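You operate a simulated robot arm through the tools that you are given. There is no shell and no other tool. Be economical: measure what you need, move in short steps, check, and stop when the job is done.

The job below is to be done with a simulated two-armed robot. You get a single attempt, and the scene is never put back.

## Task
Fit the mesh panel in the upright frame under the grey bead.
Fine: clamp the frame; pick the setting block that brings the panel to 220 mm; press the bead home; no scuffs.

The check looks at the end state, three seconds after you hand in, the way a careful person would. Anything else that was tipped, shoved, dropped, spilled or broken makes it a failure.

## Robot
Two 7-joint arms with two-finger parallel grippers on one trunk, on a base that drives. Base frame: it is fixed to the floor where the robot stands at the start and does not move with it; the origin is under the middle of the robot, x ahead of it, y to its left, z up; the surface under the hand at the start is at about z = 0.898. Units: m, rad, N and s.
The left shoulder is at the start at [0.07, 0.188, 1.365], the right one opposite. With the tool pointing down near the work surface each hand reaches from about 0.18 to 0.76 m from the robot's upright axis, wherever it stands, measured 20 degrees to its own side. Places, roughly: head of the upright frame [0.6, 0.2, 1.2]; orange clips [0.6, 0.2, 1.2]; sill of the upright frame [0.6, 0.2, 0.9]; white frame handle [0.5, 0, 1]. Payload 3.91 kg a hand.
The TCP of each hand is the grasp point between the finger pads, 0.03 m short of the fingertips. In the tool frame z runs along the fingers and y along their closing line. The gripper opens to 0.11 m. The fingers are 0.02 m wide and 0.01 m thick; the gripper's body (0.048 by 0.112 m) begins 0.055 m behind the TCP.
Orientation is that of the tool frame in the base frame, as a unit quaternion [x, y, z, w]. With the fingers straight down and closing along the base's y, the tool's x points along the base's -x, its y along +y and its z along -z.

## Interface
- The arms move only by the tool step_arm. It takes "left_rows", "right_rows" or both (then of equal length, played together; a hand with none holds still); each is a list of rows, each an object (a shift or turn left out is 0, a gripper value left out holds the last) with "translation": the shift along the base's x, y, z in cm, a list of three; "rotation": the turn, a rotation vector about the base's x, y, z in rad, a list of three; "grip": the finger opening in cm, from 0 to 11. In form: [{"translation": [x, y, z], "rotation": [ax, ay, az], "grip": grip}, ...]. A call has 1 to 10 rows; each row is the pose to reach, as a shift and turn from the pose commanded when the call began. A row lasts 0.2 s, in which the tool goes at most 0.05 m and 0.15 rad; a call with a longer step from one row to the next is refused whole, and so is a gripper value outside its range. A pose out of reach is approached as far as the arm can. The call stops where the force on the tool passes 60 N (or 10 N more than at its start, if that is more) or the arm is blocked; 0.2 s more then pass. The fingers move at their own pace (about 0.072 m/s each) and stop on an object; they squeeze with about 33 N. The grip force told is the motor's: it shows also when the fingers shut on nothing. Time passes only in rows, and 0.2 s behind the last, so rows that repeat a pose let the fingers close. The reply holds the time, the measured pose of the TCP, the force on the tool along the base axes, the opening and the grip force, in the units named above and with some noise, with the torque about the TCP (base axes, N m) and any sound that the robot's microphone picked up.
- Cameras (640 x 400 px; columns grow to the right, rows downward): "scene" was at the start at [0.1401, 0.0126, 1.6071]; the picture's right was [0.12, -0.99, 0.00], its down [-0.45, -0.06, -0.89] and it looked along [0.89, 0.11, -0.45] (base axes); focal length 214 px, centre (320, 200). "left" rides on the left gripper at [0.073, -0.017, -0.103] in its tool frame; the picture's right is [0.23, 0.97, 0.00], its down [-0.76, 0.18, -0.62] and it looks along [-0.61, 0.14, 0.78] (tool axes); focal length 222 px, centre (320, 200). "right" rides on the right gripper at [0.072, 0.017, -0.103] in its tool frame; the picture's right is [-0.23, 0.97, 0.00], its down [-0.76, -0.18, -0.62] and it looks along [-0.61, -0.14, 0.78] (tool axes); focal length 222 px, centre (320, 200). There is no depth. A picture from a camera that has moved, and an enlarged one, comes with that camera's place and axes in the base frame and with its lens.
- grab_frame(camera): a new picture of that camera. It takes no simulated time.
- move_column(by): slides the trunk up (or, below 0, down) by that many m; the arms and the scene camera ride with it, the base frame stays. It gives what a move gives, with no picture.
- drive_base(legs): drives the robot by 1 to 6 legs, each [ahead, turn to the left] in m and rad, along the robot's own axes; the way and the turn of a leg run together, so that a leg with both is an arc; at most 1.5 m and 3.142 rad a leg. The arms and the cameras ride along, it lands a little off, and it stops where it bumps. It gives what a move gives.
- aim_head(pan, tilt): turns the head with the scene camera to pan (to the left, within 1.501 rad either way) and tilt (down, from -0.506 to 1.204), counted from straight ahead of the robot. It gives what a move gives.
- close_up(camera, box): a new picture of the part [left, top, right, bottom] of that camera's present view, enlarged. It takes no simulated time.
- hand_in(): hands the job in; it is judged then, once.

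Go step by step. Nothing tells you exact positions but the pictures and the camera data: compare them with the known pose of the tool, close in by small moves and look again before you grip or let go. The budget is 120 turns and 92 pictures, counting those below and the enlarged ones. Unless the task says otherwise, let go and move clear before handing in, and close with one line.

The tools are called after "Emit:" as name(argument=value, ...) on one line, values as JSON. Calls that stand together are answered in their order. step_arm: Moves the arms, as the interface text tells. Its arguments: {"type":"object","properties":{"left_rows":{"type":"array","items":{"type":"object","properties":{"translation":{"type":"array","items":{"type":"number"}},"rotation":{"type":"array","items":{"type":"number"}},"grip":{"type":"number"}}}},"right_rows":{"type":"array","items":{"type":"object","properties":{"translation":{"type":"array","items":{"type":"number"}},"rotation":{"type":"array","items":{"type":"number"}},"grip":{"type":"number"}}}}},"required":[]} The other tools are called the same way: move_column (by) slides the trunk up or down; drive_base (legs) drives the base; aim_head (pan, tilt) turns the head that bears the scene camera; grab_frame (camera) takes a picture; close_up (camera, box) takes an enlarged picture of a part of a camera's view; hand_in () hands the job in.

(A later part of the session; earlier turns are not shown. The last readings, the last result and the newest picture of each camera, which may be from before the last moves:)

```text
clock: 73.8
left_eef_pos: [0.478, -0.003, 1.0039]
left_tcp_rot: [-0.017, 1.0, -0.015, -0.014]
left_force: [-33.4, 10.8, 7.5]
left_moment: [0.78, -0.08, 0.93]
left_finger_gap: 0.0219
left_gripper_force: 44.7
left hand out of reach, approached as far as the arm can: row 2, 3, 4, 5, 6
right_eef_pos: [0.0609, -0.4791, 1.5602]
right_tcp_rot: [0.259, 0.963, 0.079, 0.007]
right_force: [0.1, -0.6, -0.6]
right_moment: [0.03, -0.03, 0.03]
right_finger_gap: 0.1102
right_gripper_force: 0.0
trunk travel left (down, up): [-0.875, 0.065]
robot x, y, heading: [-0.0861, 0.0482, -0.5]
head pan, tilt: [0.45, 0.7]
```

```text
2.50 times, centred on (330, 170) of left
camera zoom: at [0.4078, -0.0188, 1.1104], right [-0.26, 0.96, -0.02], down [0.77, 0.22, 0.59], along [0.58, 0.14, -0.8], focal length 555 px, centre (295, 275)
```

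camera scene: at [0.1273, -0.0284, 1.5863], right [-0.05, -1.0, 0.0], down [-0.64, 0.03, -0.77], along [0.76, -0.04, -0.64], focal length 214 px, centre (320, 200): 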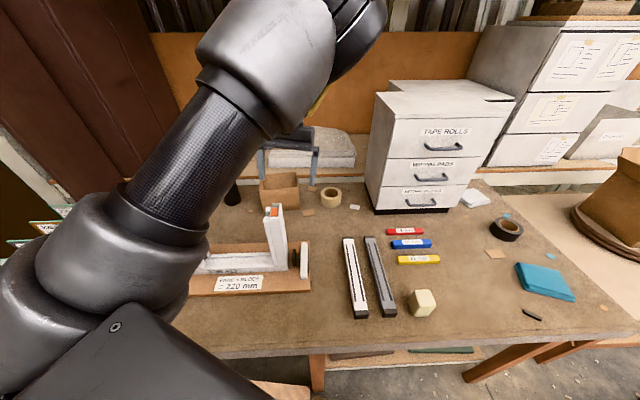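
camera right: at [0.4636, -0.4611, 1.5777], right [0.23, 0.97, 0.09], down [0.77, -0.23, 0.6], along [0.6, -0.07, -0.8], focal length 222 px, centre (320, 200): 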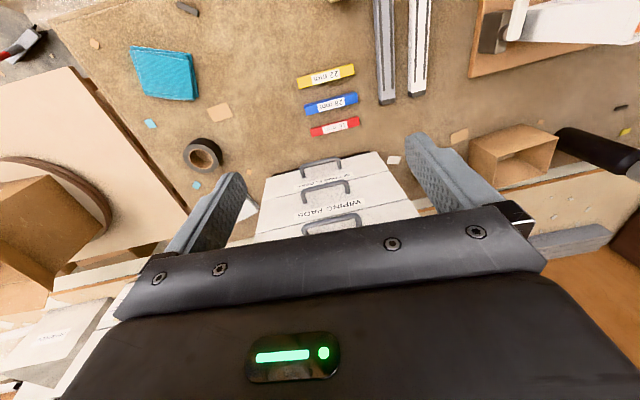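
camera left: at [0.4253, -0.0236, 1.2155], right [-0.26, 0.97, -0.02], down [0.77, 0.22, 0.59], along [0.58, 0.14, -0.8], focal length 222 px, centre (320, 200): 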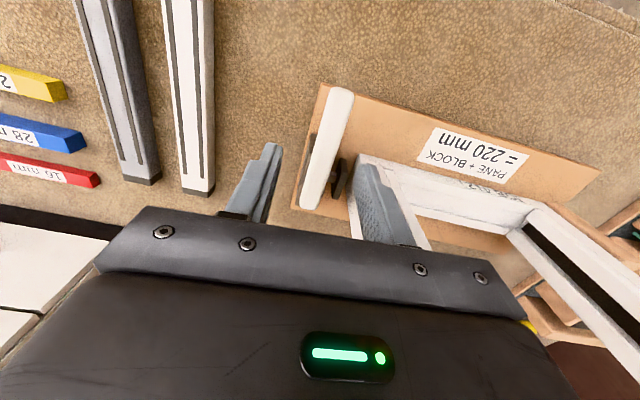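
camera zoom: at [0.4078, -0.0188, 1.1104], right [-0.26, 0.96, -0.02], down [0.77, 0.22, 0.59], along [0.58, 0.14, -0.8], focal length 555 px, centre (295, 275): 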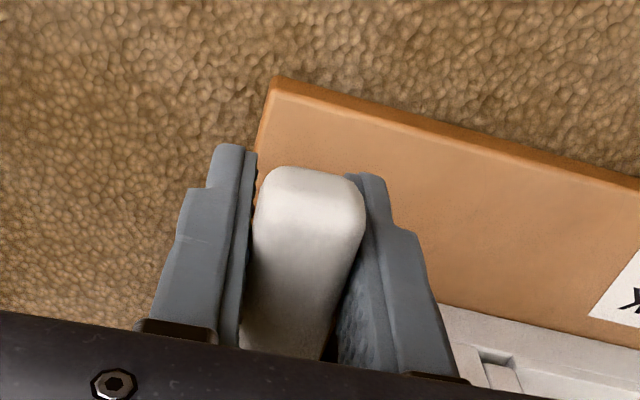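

Commands were being clipped by the arm's inner limit. The boss on the bracket actually looks like a vertical pivot, so the lever likely swings horizontally. I'll release, rise, and back the base further for room.

Emit:
step_arm(left_rows=[{"translation": [0, 0, 0], "grip": 5}, {"translation": [0, 0, 0], "grip": 5}, {"translation": [0.5, 0, 3], "grip": 5}, {"translation": [1, 0, 7], "grip": 5}, {"translation": [2, 0, 11], "grip": 5}])

Emit:
drive_base(legs=[[-0.12, 0]])

Emit:
step_arm(left_rows=[{"translation": [3, -1.5, 0], "grip": 5}, {"translation": [6, -3, 0], "grip": 5}, {"translation": [8.5, -4.5, 0], "grip": 5}, {"translation": [8.5, -5, -4], "grip": 5}])

Emit:
grab_frame(camera="left")

```text
clock: 75.0
left_eef_pos: [0.5057, -0.0065, 1.1147]
left_tcp_rot: [-0.014, 1.0, -0.015, -0.013]
left_force: [-0.1, 0.2, 0.3]
left_moment: [-0.02, -0.02, 0.03]
left_finger_gap: 0.0501
left_gripper_force: 0.1
right_eef_pos: [0.0675, -0.4808, 1.5581]
right_tcp_rot: [0.258, 0.963, 0.078, 0.004]
right_force: [-0.8, 1.5, -0.3]
right_moment: [-0.04, 0.01, 0.01]
right_finger_gap: 0.11
right_gripper_force: 0.2
trunk travel left (down, up): [-0.875, 0.065]
robot x, y, heading: [-0.0845, 0.0458, -0.5]
head pan, tilt: [0.45, 0.7]
```

```text
clock: 76.2
left_eef_pos: [0.4042, 0.0481, 1.1116]
left_tcp_rot: [-0.016, 1.0, -0.014, -0.014]
left_force: [-0.8, -0.4, -0.2]
left_moment: [0.07, -0.01, 0.02]
left_finger_gap: 0.0501
left_gripper_force: 0.0
right_eef_pos: [-0.0321, -0.4264, 1.5571]
right_tcp_rot: [0.259, 0.963, 0.078, 0.002]
right_force: [0.6, -0.6, 0.4]
right_moment: [0.05, 0.04, 0.01]
right_finger_gap: 0.1102
right_gripper_force: 0.1
trunk travel left (down, up): [-0.875, 0.065]
robot x, y, heading: [-0.1913, 0.1046, -0.498]
head pan, tilt: [0.45, 0.7]
```

```text
clock: 77.2
left_eef_pos: [0.4887, 0.0002, 1.0722]
left_tcp_rot: [-0.016, 1.0, -0.016, -0.014]
left_force: [-0.8, -0.7, 0.1]
left_moment: [0.05, 0.03, 0.02]
left_finger_gap: 0.0502
left_gripper_force: 0.0
right_eef_pos: [-0.0345, -0.4247, 1.5565]
right_tcp_rot: [0.258, 0.963, 0.078, 0.003]
right_force: [0.3, -0.2, 0.5]
right_moment: [-0.02, 0.01, -0.02]
right_finger_gap: 0.11
right_gripper_force: 0.0
trunk travel left (down, up): [-0.875, 0.065]
robot x, y, heading: [-0.1931, 0.1019, -0.497]
head pan, tilt: [0.45, 0.7]
```

```text
41 pictures are left
camera left: at [0.4178, -0.0155, 1.1782], right [-0.26, 0.97, -0.02], down [0.77, 0.22, 0.6], along [0.58, 0.14, -0.8], focal length 222 px, centre (320, 200)
```

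left: 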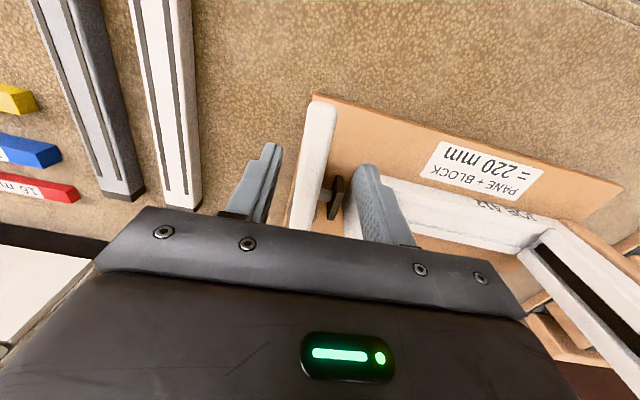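

Reach is free now. Lower onto the bar, grip, and swing the tip outward (-y) gently along an arc.

Emit:
step_arm(left_rows=[{"translation": [-0.5, 0.2, -3], "grip": 5}, {"translation": [-1, 0.2, -6.5], "grip": 5}, {"translation": [-1, 0.2, -6.8], "grip": 0}, {"translation": [-1, 0.2, -6.8], "grip": 0}, {"translation": [-1, 0.2, -6.8], "grip": 0}, {"translation": [-1, -0.2, -6.8], "rotation": [0, 0, 0.04], "grip": 0}, {"translation": [-1, -0.6, -6.8], "rotation": [0, 0, 0.09], "grip": 0}, {"translation": [-0.95, -1.0, -6.8], "rotation": [0, 0, 0.14], "grip": 0}, {"translation": [-0.9, -1.4, -6.8], "rotation": [0, 0, 0.19], "grip": 0}, {"translation": [-0.85, -1.8, -6.8], "rotation": [0, 0, 0.24], "grip": 0}])

```text
clock: 79.4
left_eef_pos: [0.4801, -0.0202, 1.0058]
left_tcp_rot: [-0.135, 0.991, -0.017, -0.009]
left_force: [11.5, -8.5, 15.5]
left_moment: [0.87, 0.33, -1.13]
left_finger_gap: 0.0225
left_gripper_force: 45.2
right_eef_pos: [-0.0359, -0.4265, 1.5556]
right_tcp_rot: [0.259, 0.962, 0.08, 0.003]
right_force: [-0.7, 0.0, -0.6]
right_moment: [0.01, -0.01, 0.03]
right_finger_gap: 0.1099
right_gripper_force: 0.1
trunk travel left (down, up): [-0.875, 0.065]
robot x, y, heading: [-0.189, 0.1073, -0.496]
head pan, tilt: [0.45, 0.7]
```

It swings freely outward. Continue the arc about the pivot.

Emit:
step_arm(left_rows=[{"translation": [0.29, -0.95, 0], "rotation": [0, 0, 0.12]}, {"translation": [0.7, -1.86, 0], "rotation": [0, 0, 0.24]}, {"translation": [1.21, -2.72, 0], "rotation": [0, 0, 0.36]}, {"translation": [1.82, -3.5, 0], "rotation": [0, 0, 0.48]}, {"translation": [2.52, -4.21, 0], "rotation": [0, 0, 0.6]}, {"translation": [3.3, -4.83, 0], "rotation": [0, 0, 0.72]}, {"translation": [4.15, -5.35, 0], "rotation": [0, 0, 0.84]}, {"translation": [5.05, -5.77, 0], "rotation": [0, 0, 0.96]}, {"translation": [6.0, -6.07, 0], "rotation": [0, 0, 1.08]}, {"translation": [6.98, -6.26, 0], "rotation": [0, 0, 1.2]}])

Emit:
grab_frame(camera="left")

Emit:
close_up(camera="scene", box=[240, 180, 360, 280])

```text
clock: 81.6
left_eef_pos: [0.5367, -0.0629, 1.0067]
left_tcp_rot: [-0.669, 0.743, -0.021, -0.001]
left_force: [2.0, -44.2, 0.0]
left_moment: [0.88, 0.74, -1.7]
left_finger_gap: 0.0324
left_gripper_force: 45.4
left hand out of reach, approached as far as the arm can: row 8, 9, 10
right_eef_pos: [-0.0307, -0.4313, 1.5537]
right_tcp_rot: [0.258, 0.963, 0.081, 0.002]
right_force: [-0.4, -0.5, 0.5]
right_moment: [-0.03, 0.04, 0.04]
right_finger_gap: 0.1099
right_gripper_force: 0.1
trunk travel left (down, up): [-0.875, 0.065]
robot x, y, heading: [-0.1945, 0.102, -0.501]
head pan, tilt: [0.45, 0.7]
```

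```text
40 pictures are left
camera left: at [0.5425, -0.1329, 1.1129], right [-0.99, -0.12, -0.02], down [-0.11, 0.8, 0.6], along [-0.06, 0.59, -0.8], focal length 222 px, centre (320, 200)
```

left: 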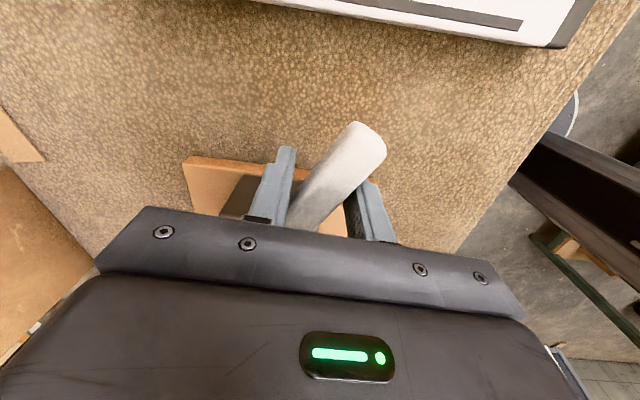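

```text
4.00 times, centred on (300, 230) of scene
camera zoom: at [-0.0614, 0.0664, 1.5859], right [-0.05, -1.0, -0.01], down [-0.64, 0.04, -0.76], along [0.76, -0.04, -0.65], focal length 858 px, centre (400, 80)
```

zoom: 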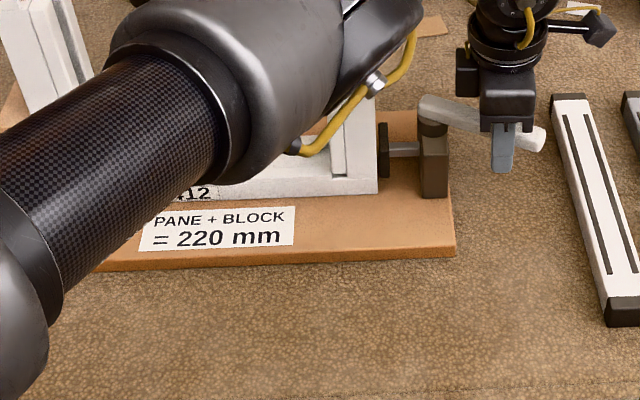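

The lever swung to about 60° and the clamp pad has moved almost onto the jamb. I'll loosen the grip and push the bar the rest of the way with the near finger.

Emit:
step_arm(left_rows=[{"translation": [0, -0.5, 0], "grip": 4.5}, {"translation": [0, -1, 0], "grip": 4.5}, {"translation": [0.6, -1.2, 0], "grip": 4.5}, {"translation": [1.2, -1.4, 0], "grip": 4.5}, {"translation": [1.8, -1.6, 0], "grip": 4.5}, {"translation": [2.4, -1.7, 0], "grip": 4.5}, {"translation": [3.0, -1.8, 0], "grip": 4.5}, {"translation": [3.6, -1.8, 0], "grip": 4.5}, {"translation": [4.2, -1.8, 0], "grip": 4.5}, {"translation": [4.8, -1.8, 0], "grip": 4.5}])

Emit:
close_up(camera="scene", box=[240, 180, 360, 280])

```text
clock: 83.8
left_eef_pos: [0.5334, -0.0566, 1.0126]
left_tcp_rot: [-0.671, 0.742, -0.021, 0.0]
left_force: [-0.2, 0.3, 1.0]
left_moment: [0.03, -0.03, -0.04]
left_finger_gap: 0.0449
left_gripper_force: 0.0
left hand out of reach, approached as far as the arm can: row 1, 2, 3, 4, 5, 6, 7, 8, 9, 10
right_eef_pos: [-0.0352, -0.4235, 1.5583]
right_tcp_rot: [0.259, 0.963, 0.079, 0.003]
right_force: [-0.6, -0.5, -0.4]
right_moment: [0.01, 0.0, 0.01]
right_finger_gap: 0.1096
right_gripper_force: 0.0
trunk travel left (down, up): [-0.875, 0.065]
robot x, y, heading: [-0.197, 0.1029, -0.502]
head pan, tilt: [0.45, 0.7]
```

```text
4.00 times, centred on (300, 230) of scene
camera zoom: at [-0.0641, 0.0776, 1.5863], right [-0.05, -1.0, 0.0], down [-0.64, 0.03, -0.76], along [0.76, -0.04, -0.64], focal length 858 px, centre (400, 80)
```

zoom: 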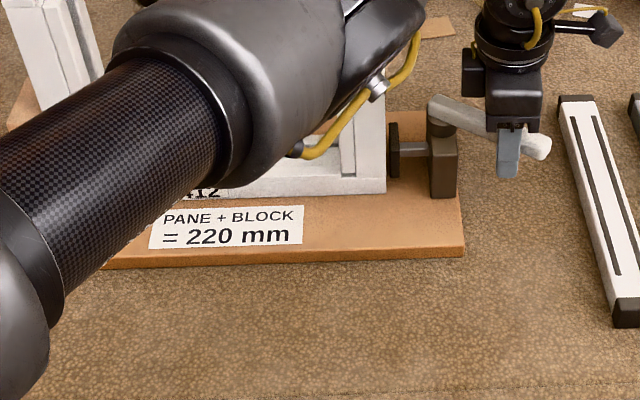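

The yaw is at its limit. I'll lift, yaw back, and push the bar from its near side with closed fingers.

Emit:
step_arm(left_rows=[{"translation": [0, 0, 3], "rotation": [0, 0, -0.1], "grip": 6}, {"translation": [0, 0, 7], "rotation": [0, 0, -0.24], "grip": 6}, {"translation": [-2, -1, 7], "rotation": [0, 0, -0.38], "grip": 0}, {"translation": [-4, -2.5, 7], "rotation": [0, 0, -0.52], "grip": 0}, {"translation": [-6, -3.3, 7], "rotation": [0, 0, -0.66], "grip": 0}, {"translation": [-6.3, -3.3, 7], "rotation": [0, 0, -0.8], "grip": 0}, {"translation": [-6.3, -3.3, 5], "rotation": [0, 0, -0.94], "grip": 0}, {"translation": [-6.3, -3.3, 1], "rotation": [0, 0, -1.08], "grip": 0}, {"translation": [-6.3, -3.3, -1], "rotation": [0, 0, -1.08], "grip": 0}])

Emit:
grab_frame(camera="left")

```text
clock: 85.8
left_eef_pos: [0.472, -0.0889, 1.0025]
left_tcp_rot: [-0.193, 0.981, -0.019, -0.01]
left_force: [-0.2, -0.5, 0.3]
left_moment: [-0.01, 0.03, 0.0]
left_finger_gap: 0.0
left_gripper_force: 33.2
right_eef_pos: [-0.0345, -0.424, 1.5573]
right_tcp_rot: [0.259, 0.963, 0.079, 0.003]
right_force: [-0.2, 0.6, -0.8]
right_moment: [-0.02, 0.02, 0.02]
right_finger_gap: 0.11
right_gripper_force: 0.0
trunk travel left (down, up): [-0.875, 0.065]
robot x, y, heading: [-0.1958, 0.1011, -0.502]
head pan, tilt: [0.45, 0.7]
```

```text
37 pictures are left
camera left: at [0.4126, -0.1282, 1.1084], right [-0.58, 0.82, -0.02], down [0.65, 0.48, 0.6], along [0.5, 0.33, -0.8], focal length 222 px, centre (320, 200)
```

left: 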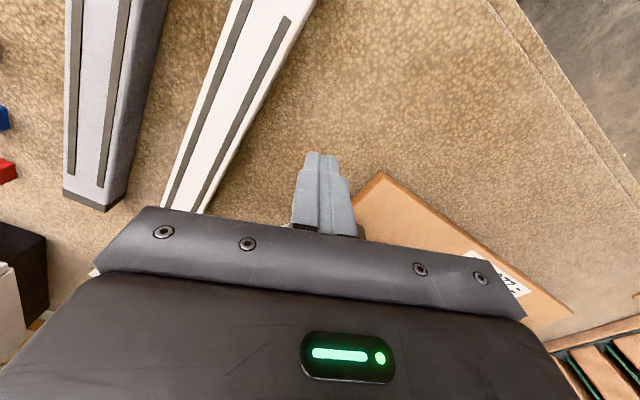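

Push forward (+x) against the bar.

Emit:
step_arm(left_rows=[{"translation": [1.5, 0, 0]}, {"translation": [3, 0, 0]}, {"translation": [4, 0, 0]}, {"translation": [5, 0, 0]}, {"translation": [6, 0, 0]}, {"translation": [7, 0, 0]}, {"translation": [8, 0, 0]}, {"translation": [9, 0, 0]}])

Emit:
close_up(camera="scene", box=[240, 180, 360, 280])

```text
clock: 87.6
left_eef_pos: [0.493, -0.0941, 1.0048]
left_tcp_rot: [-0.178, 0.983, -0.025, -0.022]
left_force: [-15.8, -23.8, 0.3]
left_moment: [0.39, -0.26, -0.25]
left_finger_gap: 0.0
left_gripper_force: 33.3
left hand out of reach, approached as far as the arm can: row 2, 3, 4, 5, 6, 7, 8
right_eef_pos: [-0.0359, -0.426, 1.5565]
right_tcp_rot: [0.259, 0.962, 0.08, 0.003]
right_force: [-0.4, -0.1, -0.5]
right_moment: [0.01, 0.02, -0.01]
right_finger_gap: 0.1102
right_gripper_force: 0.1
trunk travel left (down, up): [-0.875, 0.065]
robot x, y, heading: [-0.1914, 0.1054, -0.508]
head pan, tilt: [0.45, 0.7]
stopped in row 8 (left hand): the force on the tool passed its limit at 110 N (the readings are from after the stop); the commanded pose is now the measured one
```

```text
4.00 times, centred on (300, 230) of scene
camera zoom: at [-0.0664, 0.0705, 1.5867], right [-0.06, -1.0, 0.0], down [-0.64, 0.04, -0.77], along [0.76, -0.04, -0.64], focal length 858 px, centre (400, 80)
```

zoom: 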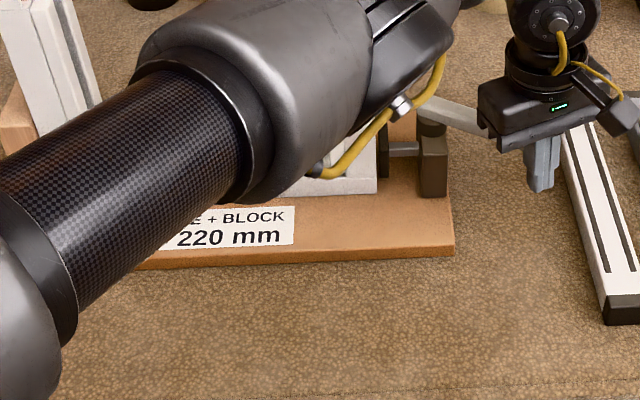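

The arm hit its outer limit there. Lift, drive forward 9 cm, and re-approach.

Emit:
step_arm(left_rows=[{"translation": [-2, 0, 0]}, {"translation": [-3, 0, 4]}, {"translation": [-6, 1, 7]}, {"translation": [-9, 3, 7]}])

Emit:
drive_base(legs=[[0.09, 0]])

Emit:
grab_frame(camera="left")

```text
clock: 88.6
left_eef_pos: [0.4582, -0.0818, 1.0491]
left_tcp_rot: [-0.184, 0.983, -0.023, -0.021]
left_force: [-0.3, 0.8, 0.4]
left_moment: [0.0, 0.04, -0.03]
left_finger_gap: 0.0
left_gripper_force: 33.1
left hand out of reach, approached as far as the arm can: row 3, 4
right_eef_pos: [-0.0332, -0.4228, 1.5586]
right_tcp_rot: [0.258, 0.963, 0.078, 0.003]
right_force: [1.3, -0.6, 1.1]
right_moment: [0.01, 0.03, 0.03]
right_finger_gap: 0.1097
right_gripper_force: 0.0
trunk travel left (down, up): [-0.875, 0.065]
robot x, y, heading: [-0.1916, 0.1044, -0.503]
head pan, tilt: [0.45, 0.7]
```

```text
clock: 89.7
left_eef_pos: [0.5274, -0.1219, 1.0586]
left_tcp_rot: [-0.183, 0.983, -0.027, -0.016]
left_force: [-1.7, -1.7, -0.8]
left_moment: [0.15, -0.11, -0.01]
left_finger_gap: 0.0002
left_gripper_force: 32.7
right_eef_pos: [0.0297, -0.4581, 1.5624]
right_tcp_rot: [0.256, 0.964, 0.078, 0.01]
right_force: [0.4, -0.6, 1.5]
right_moment: [0.0, 0.09, 0.02]
right_finger_gap: 0.11
right_gripper_force: 0.1
trunk travel left (down, up): [-0.875, 0.065]
robot x, y, heading: [-0.1152, 0.0615, -0.503]
head pan, tilt: [0.45, 0.7]
```

```text
35 pictures are left
camera left: at [0.4672, -0.1586, 1.1659], right [-0.56, 0.83, -0.04], down [0.66, 0.47, 0.58], along [0.5, 0.3, -0.81], focal length 222 px, centre (320, 200)
```

left: 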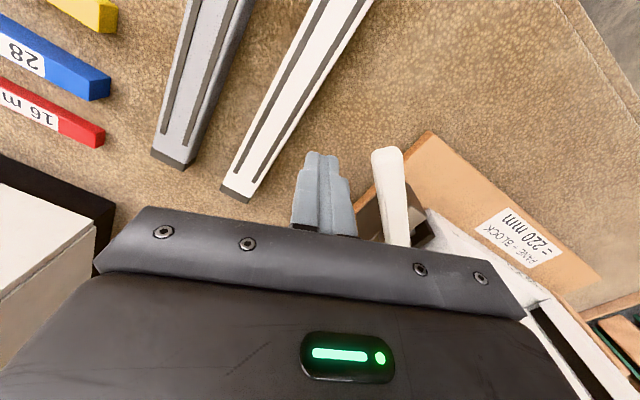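

The lever sits near 55°. Go over and behind it, then push it along its arc.

Emit:
step_arm(left_rows=[{"translation": [0, 0, 2.5]}, {"translation": [-2, 3, 2.5]}, {"translation": [-4, 6, 2.5]}, {"translation": [-5.7, 8.2, 2.5]}, {"translation": [-5.7, 8.2, -1.5]}, {"translation": [-5.7, 8.2, -5.5]}, {"translation": [-5.7, 8.2, -5.5]}])

Emit:
step_arm(left_rows=[{"translation": [1.2, -0.9, 0]}, {"translation": [2.4, -1.7, 0]}, {"translation": [3.5, -2.6, 0]}, {"translation": [4.2, -3.1, 0]}, {"translation": [4.9, -3.6, 0]}, {"translation": [5.6, -4, 0]}, {"translation": [6.3, -4.3, 0]}, {"translation": [7.1, -4.5, 0]}, {"translation": [7.9, -4.7, 0]}, {"translation": [9, -4.8, 0]}])

Emit:
close_up(camera="scene", box=[240, 190, 360, 290])

```text
clock: 91.3
left_eef_pos: [0.4829, -0.0382, 1.0008]
left_tcp_rot: [-0.184, 0.983, -0.026, -0.018]
left_force: [0.0, 0.6, 0.1]
left_moment: [0.01, -0.01, 0.0]
left_finger_gap: 0.0002
left_gripper_force: 32.4
left hand out of reach, approached as far as the arm can: row 1, 3, 4, 5, 6, 7
right_eef_pos: [0.035, -0.4596, 1.5622]
right_tcp_rot: [0.257, 0.963, 0.077, 0.008]
right_force: [-0.1, 0.0, -0.3]
right_moment: [0.0, 0.02, -0.01]
right_finger_gap: 0.1101
right_gripper_force: 0.1
trunk travel left (down, up): [-0.875, 0.065]
robot x, y, heading: [-0.1148, 0.06, -0.501]
head pan, tilt: [0.45, 0.7]
```

```text
clock: 92.6
left_eef_pos: [0.5177, -0.0653, 0.9993]
left_tcp_rot: [-0.185, 0.982, -0.018, -0.03]
left_force: [-31.2, 23.2, 19.6]
left_moment: [-0.73, -0.99, 0.14]
left_finger_gap: 0.0003
left_gripper_force: 32.8
right_eef_pos: [0.0306, -0.4521, 1.5647]
right_tcp_rot: [0.255, 0.963, 0.089, 0.014]
right_force: [0.4, -0.2, -0.3]
right_moment: [0.04, 0.02, 0.04]
right_finger_gap: 0.11
right_gripper_force: 0.1
trunk travel left (down, up): [-0.875, 0.065]
robot x, y, heading: [-0.1132, 0.0603, -0.496]
head pan, tilt: [0.45, 0.7]
stopped in row 6 (left hand): the force on the tool passed its limit at 64 N (the readings are from after the stop); the commanded pose is now the measured one
```

```text
4.00 times, centred on (300, 240) of scene
camera zoom: at [0.0063, 0.0375, 1.5876], right [-0.05, -1.0, 0.0], down [-0.64, 0.03, -0.77], along [0.77, -0.04, -0.64], focal length 858 px, centre (400, 40)
```

zoom: 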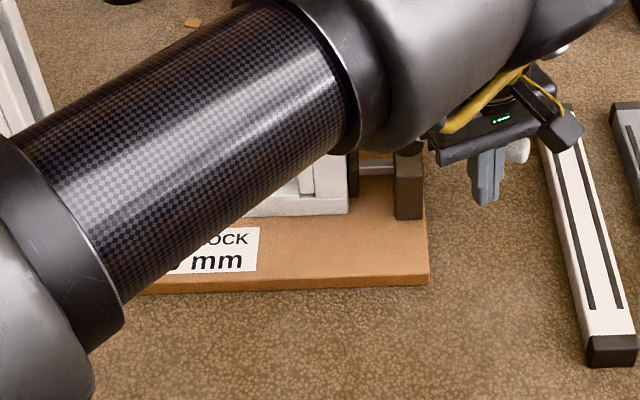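

Nearly there (≈70°). Push a bit further slowly, then back off and look.

Emit:
step_arm(left_rows=[{"translation": [0.3, -0.15, 0]}, {"translation": [0.7, -0.3, 0]}, {"translation": [1.1, -0.45, 0]}, {"translation": [1.5, -0.6, 0]}, {"translation": [1.9, -0.7, 0]}, {"translation": [2.3, -0.8, 0]}])

Emit:
step_arm(left_rows=[{"translation": [-2, 1, 0]}, {"translation": [-2, 1, 4]}, {"translation": [-2, 1, 8]}, {"translation": [0, -3, 10]}, {"translation": [1, -6, 10]}])

Emit:
grab_frame(camera="left")

```text
clock: 93.2
left_eef_pos: [0.5164, -0.0671, 0.9971]
left_tcp_rot: [-0.184, 0.982, -0.012, -0.037]
left_force: [-38.1, 23.9, 25.1]
left_moment: [-0.82, -1.34, 0.07]
left_finger_gap: 0.0
left_gripper_force: 32.4
right_eef_pos: [0.0275, -0.4509, 1.5647]
right_tcp_rot: [0.255, 0.963, 0.09, 0.015]
right_force: [0.4, -0.2, 0.3]
right_moment: [0.0, 0.05, 0.0]
right_finger_gap: 0.1103
right_gripper_force: 0.1
trunk travel left (down, up): [-0.875, 0.065]
robot x, y, heading: [-0.1109, 0.0627, -0.493]
head pan, tilt: [0.45, 0.7]
stopped in row 3 (left hand): the force on the tool passed its limit at 63 N (the readings are from after the stop); the commanded pose is now the measured one
```

```text
clock: 94.4
left_eef_pos: [0.535, -0.1322, 1.0899]
left_tcp_rot: [-0.185, 0.982, -0.014, -0.037]
left_force: [0.8, 0.2, 0.5]
left_moment: [0.04, 0.01, -0.02]
left_finger_gap: 0.0
left_gripper_force: 33.3
right_eef_pos: [0.0401, -0.4575, 1.5616]
right_tcp_rot: [0.256, 0.962, 0.09, 0.01]
right_force: [0.2, -0.4, -0.2]
right_moment: [0.04, 0.02, 0.0]
right_finger_gap: 0.11
right_gripper_force: 0.0
trunk travel left (down, up): [-0.875, 0.065]
robot x, y, heading: [-0.1133, 0.0643, -0.499]
head pan, tilt: [0.45, 0.7]
```

```text
33 pictures are left
camera left: at [0.4806, -0.1697, 1.1995], right [-0.57, 0.82, 0.0], down [0.68, 0.47, 0.56], along [0.46, 0.32, -0.83], focal length 222 px, centre (320, 200)
```

left: 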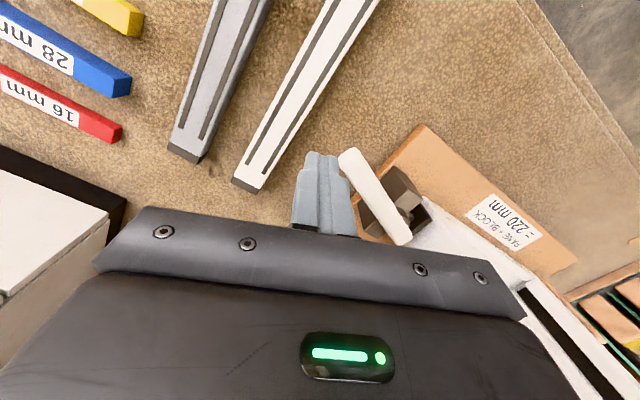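

The lever is hard against its stop at about 70°, with the pad on the jamb: clamped. A rack slot tagged "MESH" held JOB 412's glass while the mesh sits in the 204 slot, so the panel's own 198 mm label is the right one, giving the 22 mm yellow block. Turning and driving toward the blocks.

Emit:
drive_base(legs=[[0, -0.35], [0.2, 0]])

Emit:
grab_frame(camera="left")

```text
clock: 97.1
left_eef_pos: [0.5645, -0.4847, 1.0933]
left_tcp_rot: [-0.014, 0.999, -0.01, -0.037]
left_force: [0.2, -0.3, 0.8]
left_moment: [-0.06, 0.02, 0.0]
left_finger_gap: 0.0003
left_gripper_force: 32.8
right_eef_pos: [-0.0142, -0.6218, 1.5642]
right_tcp_rot: [0.416, 0.905, 0.084, 0.028]
right_force: [-0.7, 0.5, -0.8]
right_moment: [-0.03, -0.01, -0.02]
right_finger_gap: 0.1101
right_gripper_force: 0.0
trunk travel left (down, up): [-0.875, 0.065]
robot x, y, heading: [0.0174, -0.0889, -0.843]
head pan, tilt: [0.45, 0.7]
```

```text
32 pictures are left
camera left: at [0.4989, -0.5013, 1.2025], right [-0.25, 0.97, 0.0], down [0.8, 0.21, 0.56], along [0.54, 0.14, -0.83], focal length 222 px, centre (320, 200)
```

left: 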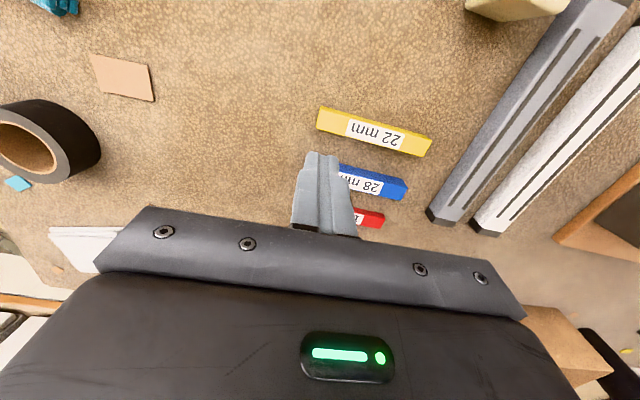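

The yellow block spans x 0.553–0.571, y −0.486…−0.337. I'll centre over it, straighten the tool, then yaw 90° so the fingers close across it.

Emit:
step_arm(left_rows=[{"translation": [0, 2.5, 0], "rotation": [0.01, -0.035, 0], "grip": 4}, {"translation": [-0.2, 5, 0], "rotation": [0.02, -0.074, 0], "grip": 4}, {"translation": [-0.3, 7.4, 0], "rotation": [0.02, -0.074, 0], "grip": 4}])

Emit:
step_arm(left_rows=[{"rotation": [0, 0, -0.149]}, {"rotation": [0, 0, -0.298]}, {"rotation": [0, 0, -0.447]}, {"rotation": [0, 0, -0.596]}, {"rotation": [0, 0, -0.745]}, {"rotation": [0, 0, -0.894]}, {"rotation": [0, 0, -1.043]}, {"rotation": [0, 0, -1.192]}, {"rotation": [0, 0, -1.341]}, {"rotation": [0, 0, -1.49]}])

Emit:
grab_frame(camera="left")

```text
clock: 97.9
left_eef_pos: [0.5702, -0.412, 1.0918]
left_tcp_rot: [-0.014, 1.0, 0.002, -0.003]
left_force: [0.6, 0.5, 0.0]
left_moment: [0.0, 0.01, -0.01]
left_finger_gap: 0.0399
left_gripper_force: 0.1
left hand out of reach, approached as far as the arm can: row 2, 3
right_eef_pos: [-0.0087, -0.6256, 1.5625]
right_tcp_rot: [0.416, 0.905, 0.086, 0.027]
right_force: [0.6, 1.1, -0.3]
right_moment: [-0.01, 0.04, -0.02]
right_finger_gap: 0.1097
right_gripper_force: 0.0
trunk travel left (down, up): [-0.875, 0.065]
robot x, y, heading: [0.016, -0.0842, -0.838]
head pan, tilt: [0.45, 0.7]
```

```text
clock: 100.1
left_eef_pos: [0.5939, -0.4332, 1.0915]
left_tcp_rot: [0.668, 0.744, 0.001, -0.001]
left_force: [1.4, 0.5, -0.4]
left_moment: [-0.01, 0.01, 0.02]
left_finger_gap: 0.0398
left_gripper_force: 0.0
left hand out of reach, approached as far as the arm can: row 9, 10
right_eef_pos: [-0.0098, -0.6272, 1.5615]
right_tcp_rot: [0.416, 0.905, 0.086, 0.026]
right_force: [0.1, -0.3, 0.5]
right_moment: [0.04, 0.02, -0.03]
right_finger_gap: 0.1099
right_gripper_force: 0.0
trunk travel left (down, up): [-0.875, 0.065]
robot x, y, heading: [0.0188, -0.0891, -0.836]
head pan, tilt: [0.45, 0.7]
```

```text
31 pictures are left
camera left: at [0.5684, -0.3635, 1.1951], right [0.94, 0.33, 0.0], down [0.26, -0.74, 0.62], along [0.2, -0.58, -0.78], focal length 222 px, centre (320, 200)
```

left: 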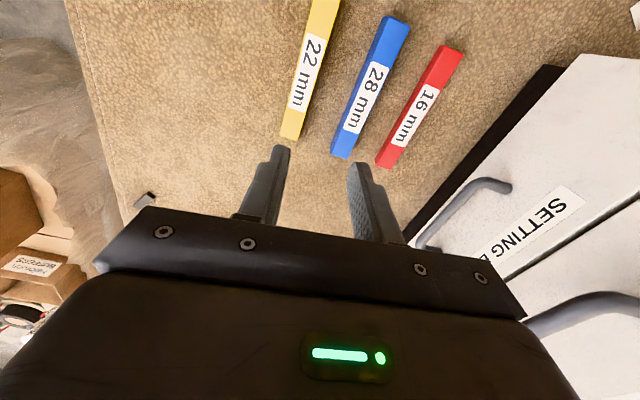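

Slightly short of reach; back the base 6 cm, then finish the yaw and re-centre over the block.

Emit:
drive_base(legs=[[-0.06, 0]])

Emit:
step_arm(left_rows=[{"translation": [0, -1, 0], "rotation": [0, 0, -0.05]}, {"translation": [0.4, -2, 0], "rotation": [0, 0, -0.107]}, {"translation": [0.4, -2, -3], "rotation": [0, 0, -0.107]}])

Emit:
grab_frame(camera="left")

```text
clock: 101.0
left_eef_pos: [0.5573, -0.3933, 1.088]
left_tcp_rot: [0.666, 0.746, 0.002, -0.006]
left_force: [0.3, -0.9, -0.3]
left_moment: [0.08, 0.06, -0.02]
left_finger_gap: 0.0399
left_gripper_force: 0.0
right_eef_pos: [-0.0424, -0.5916, 1.559]
right_tcp_rot: [0.416, 0.905, 0.088, 0.023]
right_force: [0.5, -1.3, 0.0]
right_moment: [0.05, 0.06, 0.01]
right_finger_gap: 0.1098
right_gripper_force: 0.0
trunk travel left (down, up): [-0.875, 0.065]
robot x, y, heading: [-0.0185, -0.0451, -0.836]
head pan, tilt: [0.45, 0.7]
```

```text
clock: 101.8
left_eef_pos: [0.5581, -0.4082, 1.0618]
left_tcp_rot: [0.705, 0.709, 0.001, -0.001]
left_force: [0.6, 0.0, 0.0]
left_moment: [-0.01, 0.02, 0.01]
left_finger_gap: 0.0398
left_gripper_force: 0.1
right_eef_pos: [-0.0492, -0.5825, 1.5618]
right_tcp_rot: [0.415, 0.905, 0.086, 0.026]
right_force: [-0.5, 0.4, 0.1]
right_moment: [-0.01, 0.0, -0.04]
right_finger_gap: 0.1099
right_gripper_force: 0.0
trunk travel left (down, up): [-0.875, 0.065]
robot x, y, heading: [-0.0211, -0.0429, -0.832]
head pan, tilt: [0.45, 0.7]
```

```text
30 pictures are left
camera left: at [0.5404, -0.3356, 1.166], right [0.97, 0.23, 0.0], down [0.18, -0.76, 0.62], along [0.14, -0.6, -0.78], focal length 222 px, centre (320, 200)
```

left: 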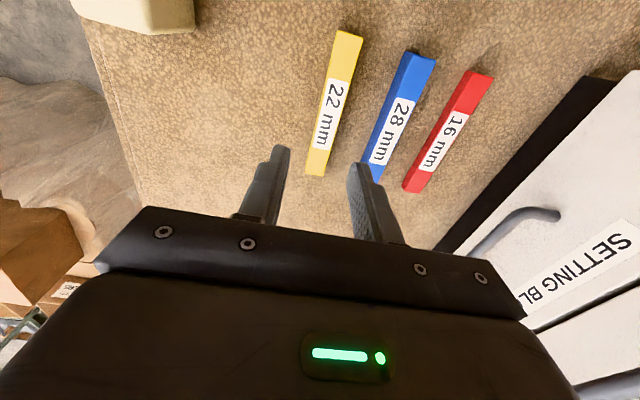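

Shift 5 mm in x and descend so only the fingertips overlap the block's upper half, then close.

Emit:
step_arm(left_rows=[{"translation": [0.3, 0, -3]}, {"translation": [0.6, 0, -6]}, {"translation": [0.6, 0, -9]}, {"translation": [0.6, 0, -11]}, {"translation": [0.6, 0, -12.2]}, {"translation": [0.6, 0, -12.2], "grip": 0}, {"translation": [0.6, 0, -12.2], "grip": 0}, {"translation": [0.6, 0, -12.2], "grip": 0}])

Emit:
close_up(camera="left", box=[220, 60, 440, 250])

```text
clock: 103.7
left_eef_pos: [0.563, -0.4053, 0.9403]
left_tcp_rot: [0.705, 0.709, 0.001, -0.002]
left_force: [-0.5, -0.3, -0.2]
left_moment: [0.01, 0.03, 0.0]
left_finger_gap: 0.0232
left_gripper_force: 32.7
right_eef_pos: [-0.0499, -0.5812, 1.5612]
right_tcp_rot: [0.415, 0.905, 0.086, 0.027]
right_force: [-0.1, -0.8, 0.3]
right_moment: [0.03, -0.02, 0.0]
right_finger_gap: 0.1096
right_gripper_force: 0.0
trunk travel left (down, up): [-0.875, 0.065]
robot x, y, heading: [-0.0234, -0.0423, -0.837]
head pan, tilt: [0.45, 0.7]
```

```text
2.11 times, centred on (330, 155) of left
camera zoom: at [0.5453, -0.3341, 1.0433], right [0.97, 0.23, 0.0], down [0.18, -0.76, 0.62], along [0.14, -0.6, -0.78], focal length 468 px, centre (299, 295)
```

zoom: 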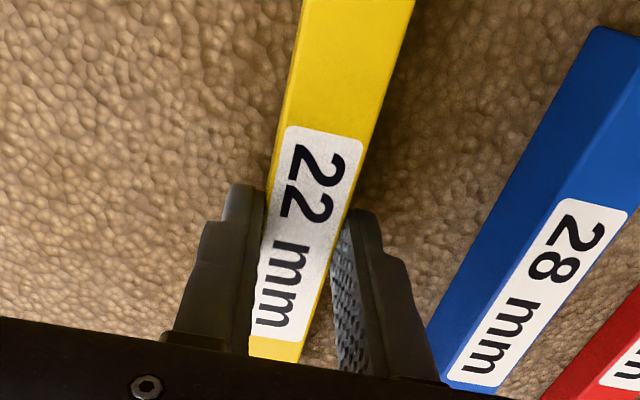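

Block held (23 mm wide). Lift it well above the frame height, then reposition the base in front of the frame.

Emit:
step_arm(left_rows=[{"translation": [0, 0, 4]}, {"translation": [0, 0, 8]}, {"translation": [0, 0, 12]}, {"translation": [0, 0, 16]}, {"translation": [0, 0, 20]}, {"translation": [0, 0, 24]}, {"translation": [0, 0, 28]}, {"translation": [0, 0, 32]}])

Emit:
drive_base(legs=[[-0.3, 0], [0, 0.537], [0.125, 0]])

Emit:
grab_frame(camera="left")

```text
clock: 105.5
left_eef_pos: [0.5645, -0.4055, 1.2625]
left_tcp_rot: [0.706, 0.708, 0.001, -0.002]
left_force: [0.4, -0.1, -1.0]
left_moment: [-0.07, 0.01, -0.01]
left_finger_gap: 0.0231
left_gripper_force: 32.5
right_eef_pos: [-0.0503, -0.5812, 1.5608]
right_tcp_rot: [0.416, 0.905, 0.086, 0.027]
right_force: [-0.1, 0.3, -0.6]
right_moment: [-0.02, 0.01, -0.03]
right_finger_gap: 0.1099
right_gripper_force: 0.1
trunk travel left (down, up): [-0.875, 0.065]
robot x, y, heading: [-0.0172, -0.0407, -0.841]
head pan, tilt: [0.45, 0.7]
```

```text
clock: 109.9
left_eef_pos: [0.572, 0.142, 1.2706]
left_tcp_rot: [0.488, 0.873, 0.002, 0.004]
left_force: [-1.0, -0.1, 0.8]
left_moment: [0.0, -0.08, 0.01]
left_finger_gap: 0.0229
left_gripper_force: 32.6
right_eef_pos: [0.1336, -0.3263, 1.5678]
right_tcp_rot: [0.156, 0.984, 0.09, 0.01]
right_force: [-0.5, 0.6, 1.3]
right_moment: [-0.02, -0.08, 0.03]
right_finger_gap: 0.1101
right_gripper_force: 0.1
trunk travel left (down, up): [-0.875, 0.065]
robot x, y, heading: [-0.0999, 0.1435, -0.296]
head pan, tilt: [0.45, 0.7]
```

```text
28 pictures are left
camera left: at [0.5185, 0.1939, 1.3726], right [0.71, 0.7, 0.01], down [0.54, -0.56, 0.63], along [0.45, -0.44, -0.78], focal length 222 px, centre (320, 200)
```

left: 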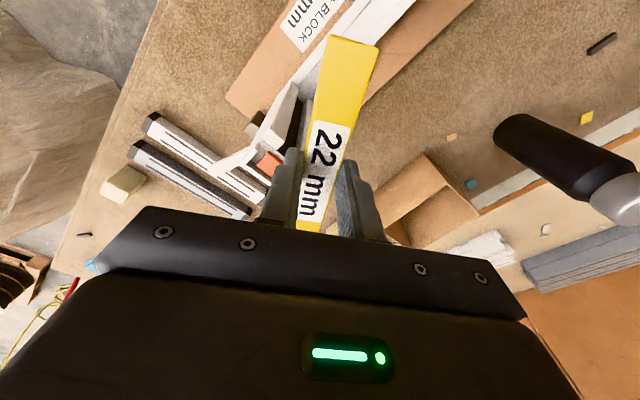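

Yaw the block square to the frame and centre it over the opening, staying high.

Emit:
step_arm(left_rows=[{"translation": [0.3, 2, 0], "rotation": [0, 0, -0.11]}, {"translation": [0.6, 4, 0], "rotation": [0, 0, -0.22]}, {"translation": [0.9, 6, 0], "rotation": [0, 0, -0.33]}, {"translation": [1.1, 8, 0], "rotation": [0, 0, -0.44]}, {"translation": [1.1, 8.3, 0], "rotation": [0, 0, -0.55]}])

Emit:
grab_frame(camera="left")

Emit:
aim_head(pan=0.45, tilt=0.75)

Emit:
grab_frame(camera="scene")

```text
clock: 111.1
left_eef_pos: [0.617, 0.1844, 1.2738]
left_tcp_rot: [0.625, 0.78, 0.001, -0.001]
left_force: [-0.5, 0.3, -1.3]
left_moment: [-0.01, -0.01, -0.02]
left_finger_gap: 0.0231
left_gripper_force: 32.9
left hand out of reach, approached as far as the arm can: row 2, 3, 4, 5
right_eef_pos: [0.1463, -0.3315, 1.5637]
right_tcp_rot: [0.156, 0.984, 0.091, 0.005]
right_force: [-0.8, -0.8, 0.4]
right_moment: [0.02, -0.04, 0.06]
right_finger_gap: 0.1099
right_gripper_force: 0.0
trunk travel left (down, up): [-0.875, 0.065]
robot x, y, heading: [-0.1055, 0.1475, -0.294]
head pan, tilt: [0.45, 0.7]
```

```text
27 pictures are left
camera left: at [0.5845, 0.2513, 1.3766], right [0.9, 0.43, 0.0], down [0.34, -0.71, 0.62], along [0.27, -0.56, -0.78], focal length 222 px, centre (320, 200)
```

left: 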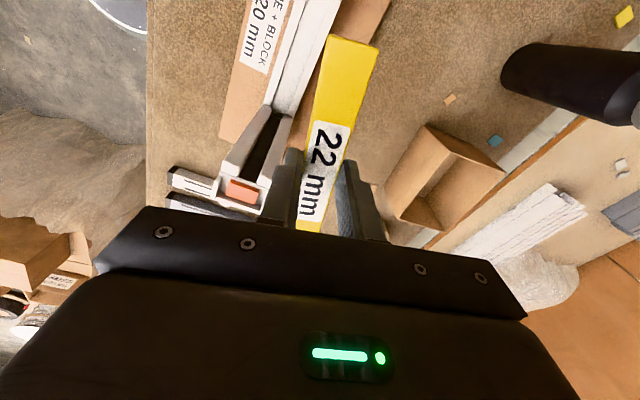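

```text
clock: 111.7
left_eef_pos: [0.6193, 0.1861, 1.2727]
left_tcp_rot: [0.626, 0.78, 0.002, -0.002]
left_force: [-0.6, -0.2, 0.5]
left_moment: [0.04, -0.01, -0.02]
left_finger_gap: 0.0232
left_gripper_force: 32.4
right_eef_pos: [0.1487, -0.3312, 1.5624]
right_tcp_rot: [0.157, 0.983, 0.09, 0.004]
right_force: [-0.1, 0.6, -0.2]
right_moment: [-0.03, -0.02, -0.03]
right_finger_gap: 0.11
right_gripper_force: 0.1
trunk travel left (down, up): [-0.875, 0.065]
robot x, y, heading: [-0.1035, 0.1442, -0.3]
head pan, tilt: [0.45, 0.75]
```

```text
26 pictures are left
camera scene: at [0.026, 0.143, 1.5822], right [0.16, -0.99, 0.0], down [-0.67, -0.11, -0.73], along [0.72, 0.11, -0.68], focal length 214 px, centre (320, 200)
```

scene: 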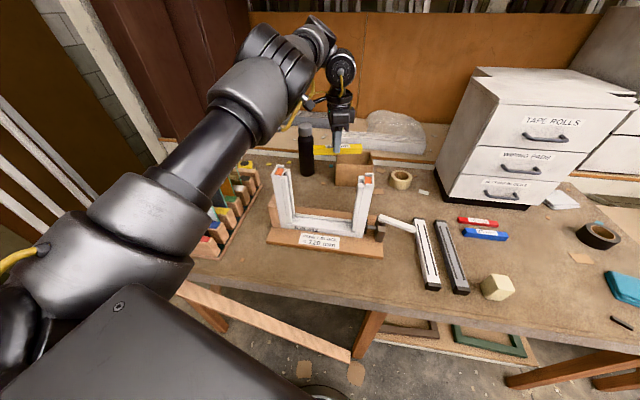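

The yaw limit is the problem in that direction. I'll flip the tool the other way round (the gripper is symmetric), which suits a base heading near 0.

Emit:
step_arm(left_rows=[{"rotation": [0, 0, 0.146]}, {"rotation": [0, 0, 0.292]}, {"rotation": [0, 0, 0.438]}, {"rotation": [0, 0, 0.584]}, {"rotation": [0, 0, 0.73]}, {"rotation": [0, 0, 0.876]}, {"rotation": [0, 0, 1.022]}, {"rotation": [0, 0, 1.168]}, {"rotation": [0, 0, 1.314]}, {"rotation": [0, 0, 1.46]}])

Emit:
drive_base(legs=[[0, 0.3]])

Emit:
step_arm(left_rows=[{"rotation": [0, 0, 0.14], "translation": [0, -2, 0]}, {"rotation": [0, 0, 0.28], "translation": [0, -4, 0]}, {"rotation": [0, 0, 0.42], "translation": [0, -6, 0]}, {"rotation": [0, 0, 0.56], "translation": [0, -8, 0]}, {"rotation": [0, 0, 0.7], "translation": [0, -10, 0]}, {"rotation": [0, 0, 0.84], "translation": [0, -12, 0]}, {"rotation": [0, 0, 0.98], "translation": [0, -14, 0]}, {"rotation": [0, 0, 1.12], "translation": [0, -15, 0]}])

```text
clock: 113.9
left_eef_pos: [0.6198, 0.187, 1.2724]
left_tcp_rot: [-0.055, 0.998, 0.0, 0.0]
left_force: [0.7, -1.2, -1.4]
left_moment: [0.03, -0.04, 0.0]
left_finger_gap: 0.0231
left_gripper_force: 33.3
right_eef_pos: [0.1489, -0.3311, 1.5633]
right_tcp_rot: [0.156, 0.983, 0.091, 0.003]
right_force: [0.8, 0.1, -0.5]
right_moment: [-0.01, 0.03, -0.01]
right_finger_gap: 0.11
right_gripper_force: 0.1
trunk travel left (down, up): [-0.875, 0.065]
robot x, y, heading: [-0.1061, 0.1453, -0.293]
head pan, tilt: [0.45, 0.75]
```

```text
clock: 115.3
left_eef_pos: [0.574, 0.4008, 1.2736]
left_tcp_rot: [-0.206, 0.978, 0.0, -0.002]
left_force: [-0.9, -0.2, 0.0]
left_moment: [-0.04, 0.0, -0.02]
left_finger_gap: 0.0231
left_gripper_force: 33.1
right_eef_pos: [0.279, -0.2358, 1.5632]
right_tcp_rot: [0.005, 0.996, 0.091, -0.01]
right_force: [0.2, -0.7, -0.2]
right_moment: [0.01, -0.02, 0.02]
right_finger_gap: 0.1098
right_gripper_force: 0.1
trunk travel left (down, up): [-0.875, 0.065]
robot x, y, heading: [-0.1035, 0.1471, 0.01]
head pan, tilt: [0.45, 0.75]
```

```text
clock: 117.1
left_eef_pos: [0.5427, 0.3612, 1.2583]
left_tcp_rot: [-0.679, 0.734, 0.004, -0.011]
left_force: [0.2, 1.0, -0.6]
left_moment: [-0.06, -0.01, 0.02]
left_finger_gap: 0.0231
left_gripper_force: 32.3
left hand out of reach, approached as far as the arm can: row 3, 4, 5, 6, 7, 8
right_eef_pos: [0.2793, -0.2296, 1.5652]
right_tcp_rot: [0.004, 0.996, 0.089, -0.009]
right_force: [0.1, 0.0, -1.0]
right_moment: [-0.03, -0.01, -0.02]
right_finger_gap: 0.1099
right_gripper_force: 0.1
trunk travel left (down, up): [-0.875, 0.065]
robot x, y, heading: [-0.1005, 0.1376, 0.009]
head pan, tilt: [0.45, 0.75]
```

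Yaw is right now, but the robot stands too far left for this target. Shuffle the base about 15 cm to the right.

Emit:
drive_base(legs=[[0, 0.5], [-0.3, 0], [0, -0.51], [0.27, 0]])

Emit:
step_arm(left_rows=[{"translation": [1, 0.5, 1], "rotation": [0, 0, 0]}, {"translation": [2, 0.5, 1.5], "rotation": [0, 0, 0.05]}, {"translation": [3, 0.5, 1.5], "rotation": [0, 0, 0.07]}])

Emit:
grab_frame(camera="left")

```text
clock: 123.5
left_eef_pos: [0.5547, 0.1989, 1.2601]
left_tcp_rot: [-0.672, 0.741, 0.003, -0.009]
left_force: [-0.1, 0.2, -0.5]
left_moment: [-0.01, 0.03, -0.01]
left_finger_gap: 0.023
left_gripper_force: 33.3
right_eef_pos: [0.2802, -0.3856, 1.564]
right_tcp_rot: [0.012, 0.996, 0.089, -0.008]
right_force: [0.7, 0.3, 0.4]
right_moment: [0.01, 0.0, 0.03]
right_finger_gap: 0.1102
right_gripper_force: 0.0
trunk travel left (down, up): [-0.875, 0.065]
robot x, y, heading: [-0.0925, -0.0005, -0.005]
head pan, tilt: [0.45, 0.75]
```

```text
clock: 124.3
left_eef_pos: [0.5763, 0.2041, 1.2732]
left_tcp_rot: [-0.691, 0.723, 0.006, -0.011]
left_force: [0.2, -0.1, -0.7]
left_moment: [0.0, -0.01, 0.0]
left_finger_gap: 0.0232
left_gripper_force: 33.1
left hand out of reach, approached as far as the arm can: row 3
right_eef_pos: [0.2855, -0.388, 1.5633]
right_tcp_rot: [0.012, 0.996, 0.089, -0.01]
right_force: [-0.5, -0.3, -0.2]
right_moment: [-0.02, 0.01, 0.02]
right_finger_gap: 0.1099
right_gripper_force: 0.1
trunk travel left (down, up): [-0.875, 0.065]
robot x, y, heading: [-0.0894, -0.0041, -0.008]
head pan, tilt: [0.45, 0.75]
```

```text
25 pictures are left
camera left: at [0.5914, 0.1307, 1.3765], right [-0.98, -0.18, 0.02], down [-0.13, 0.77, 0.62], along [-0.13, 0.61, -0.78], focal length 222 px, centre (320, 200)
```

left: 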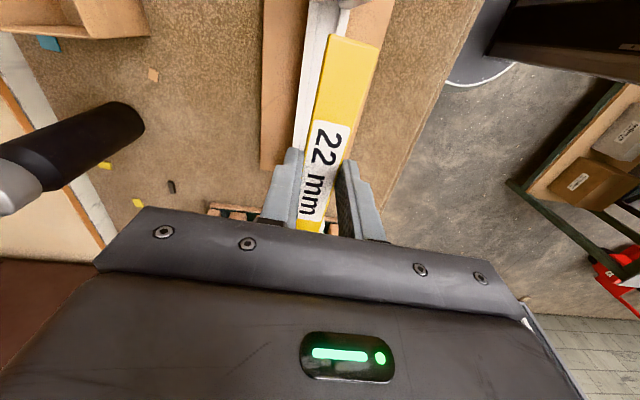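

The hand is over the opening. I need the groove's exact position; zooming the scene camera on the frame.

Emit:
close_up(camera="scene", box=[270, 100, 450, 240])

```text
2.86 times, centred on (360, 170) of scene
camera zoom: at [0.0323, 0.0331, 1.582], right [0.43, -0.9, 0.0], down [-0.62, -0.29, -0.73], along [0.66, 0.32, -0.68], focal length 613 px, centre (206, 286)
```

zoom: 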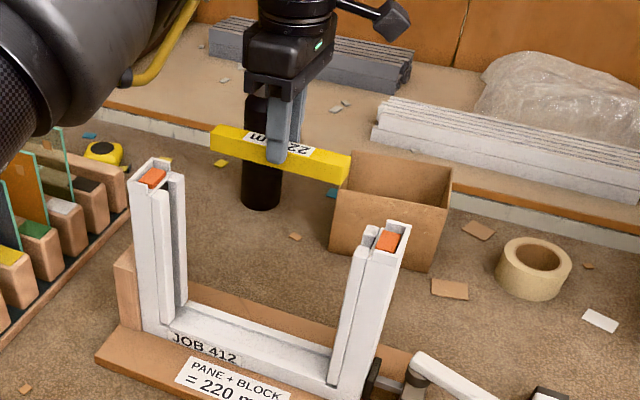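

Groove centre estimated at x≈0.572, opening centre y≈0.224, frame top z≈1.17–1.18. Align the block square and start lowering between the jambs.

Emit:
step_arm(left_rows=[{"translation": [-0.2, 0.7, 0], "rotation": [0, -0.012, 0.023]}, {"translation": [-0.4, 1.4, 0], "rotation": [0, -0.024, 0.046]}, {"translation": [-0.4, 1.4, -4], "rotation": [0, -0.024, 0.046]}, {"translation": [-0.4, 1.4, -8], "rotation": [0, -0.024, 0.046]}, {"translation": [-0.4, 1.4, -12], "rotation": [0, -0.024, 0.046]}, {"translation": [-0.4, 1.4, -16], "rotation": [0, -0.024, 0.046]}, {"translation": [-0.4, 1.4, -20], "rotation": [0, -0.024, 0.046]}])

Emit:
close_up(camera="scene", box=[300, 140, 400, 230])

Emit:
grab_frame(camera="left")

```text
clock: 126.0
left_eef_pos: [0.5727, 0.219, 1.0723]
left_tcp_rot: [0.713, -0.701, 0.004, 0.002]
left_force: [0.1, 0.2, -0.6]
left_moment: [-0.02, 0.03, 0.0]
left_finger_gap: 0.0231
left_gripper_force: 33.1
right_eef_pos: [0.2854, -0.3854, 1.5624]
right_tcp_rot: [0.012, 0.996, 0.09, -0.009]
right_force: [0.0, -0.3, 0.0]
right_moment: [0.0, -0.02, 0.0]
right_finger_gap: 0.11
right_gripper_force: 0.0
trunk travel left (down, up): [-0.875, 0.065]
robot x, y, heading: [-0.093, -0.0042, -0.005]
head pan, tilt: [0.45, 0.75]
```

```text
4.44 times, centred on (350, 185) of scene
camera zoom: at [0.0334, 0.0342, 1.582], right [0.43, -0.9, 0.0], down [-0.62, -0.29, -0.73], along [0.66, 0.32, -0.68], focal length 953 px, centre (187, 267)
```

zoom: 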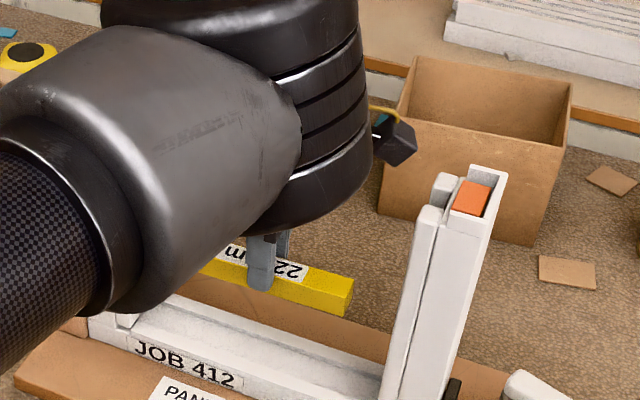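

```text
22 pictures are left
camera left: at [0.5903, 0.1471, 1.1773], right [-0.97, -0.24, 0.0], down [-0.19, 0.76, 0.62], along [-0.15, 0.6, -0.79], focal length 222 px, centre (320, 200)
```

left: 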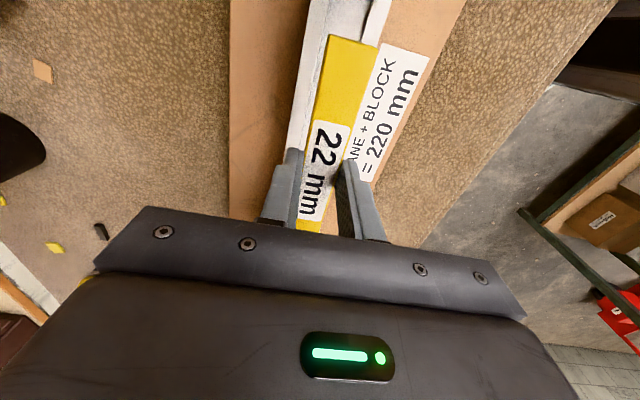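

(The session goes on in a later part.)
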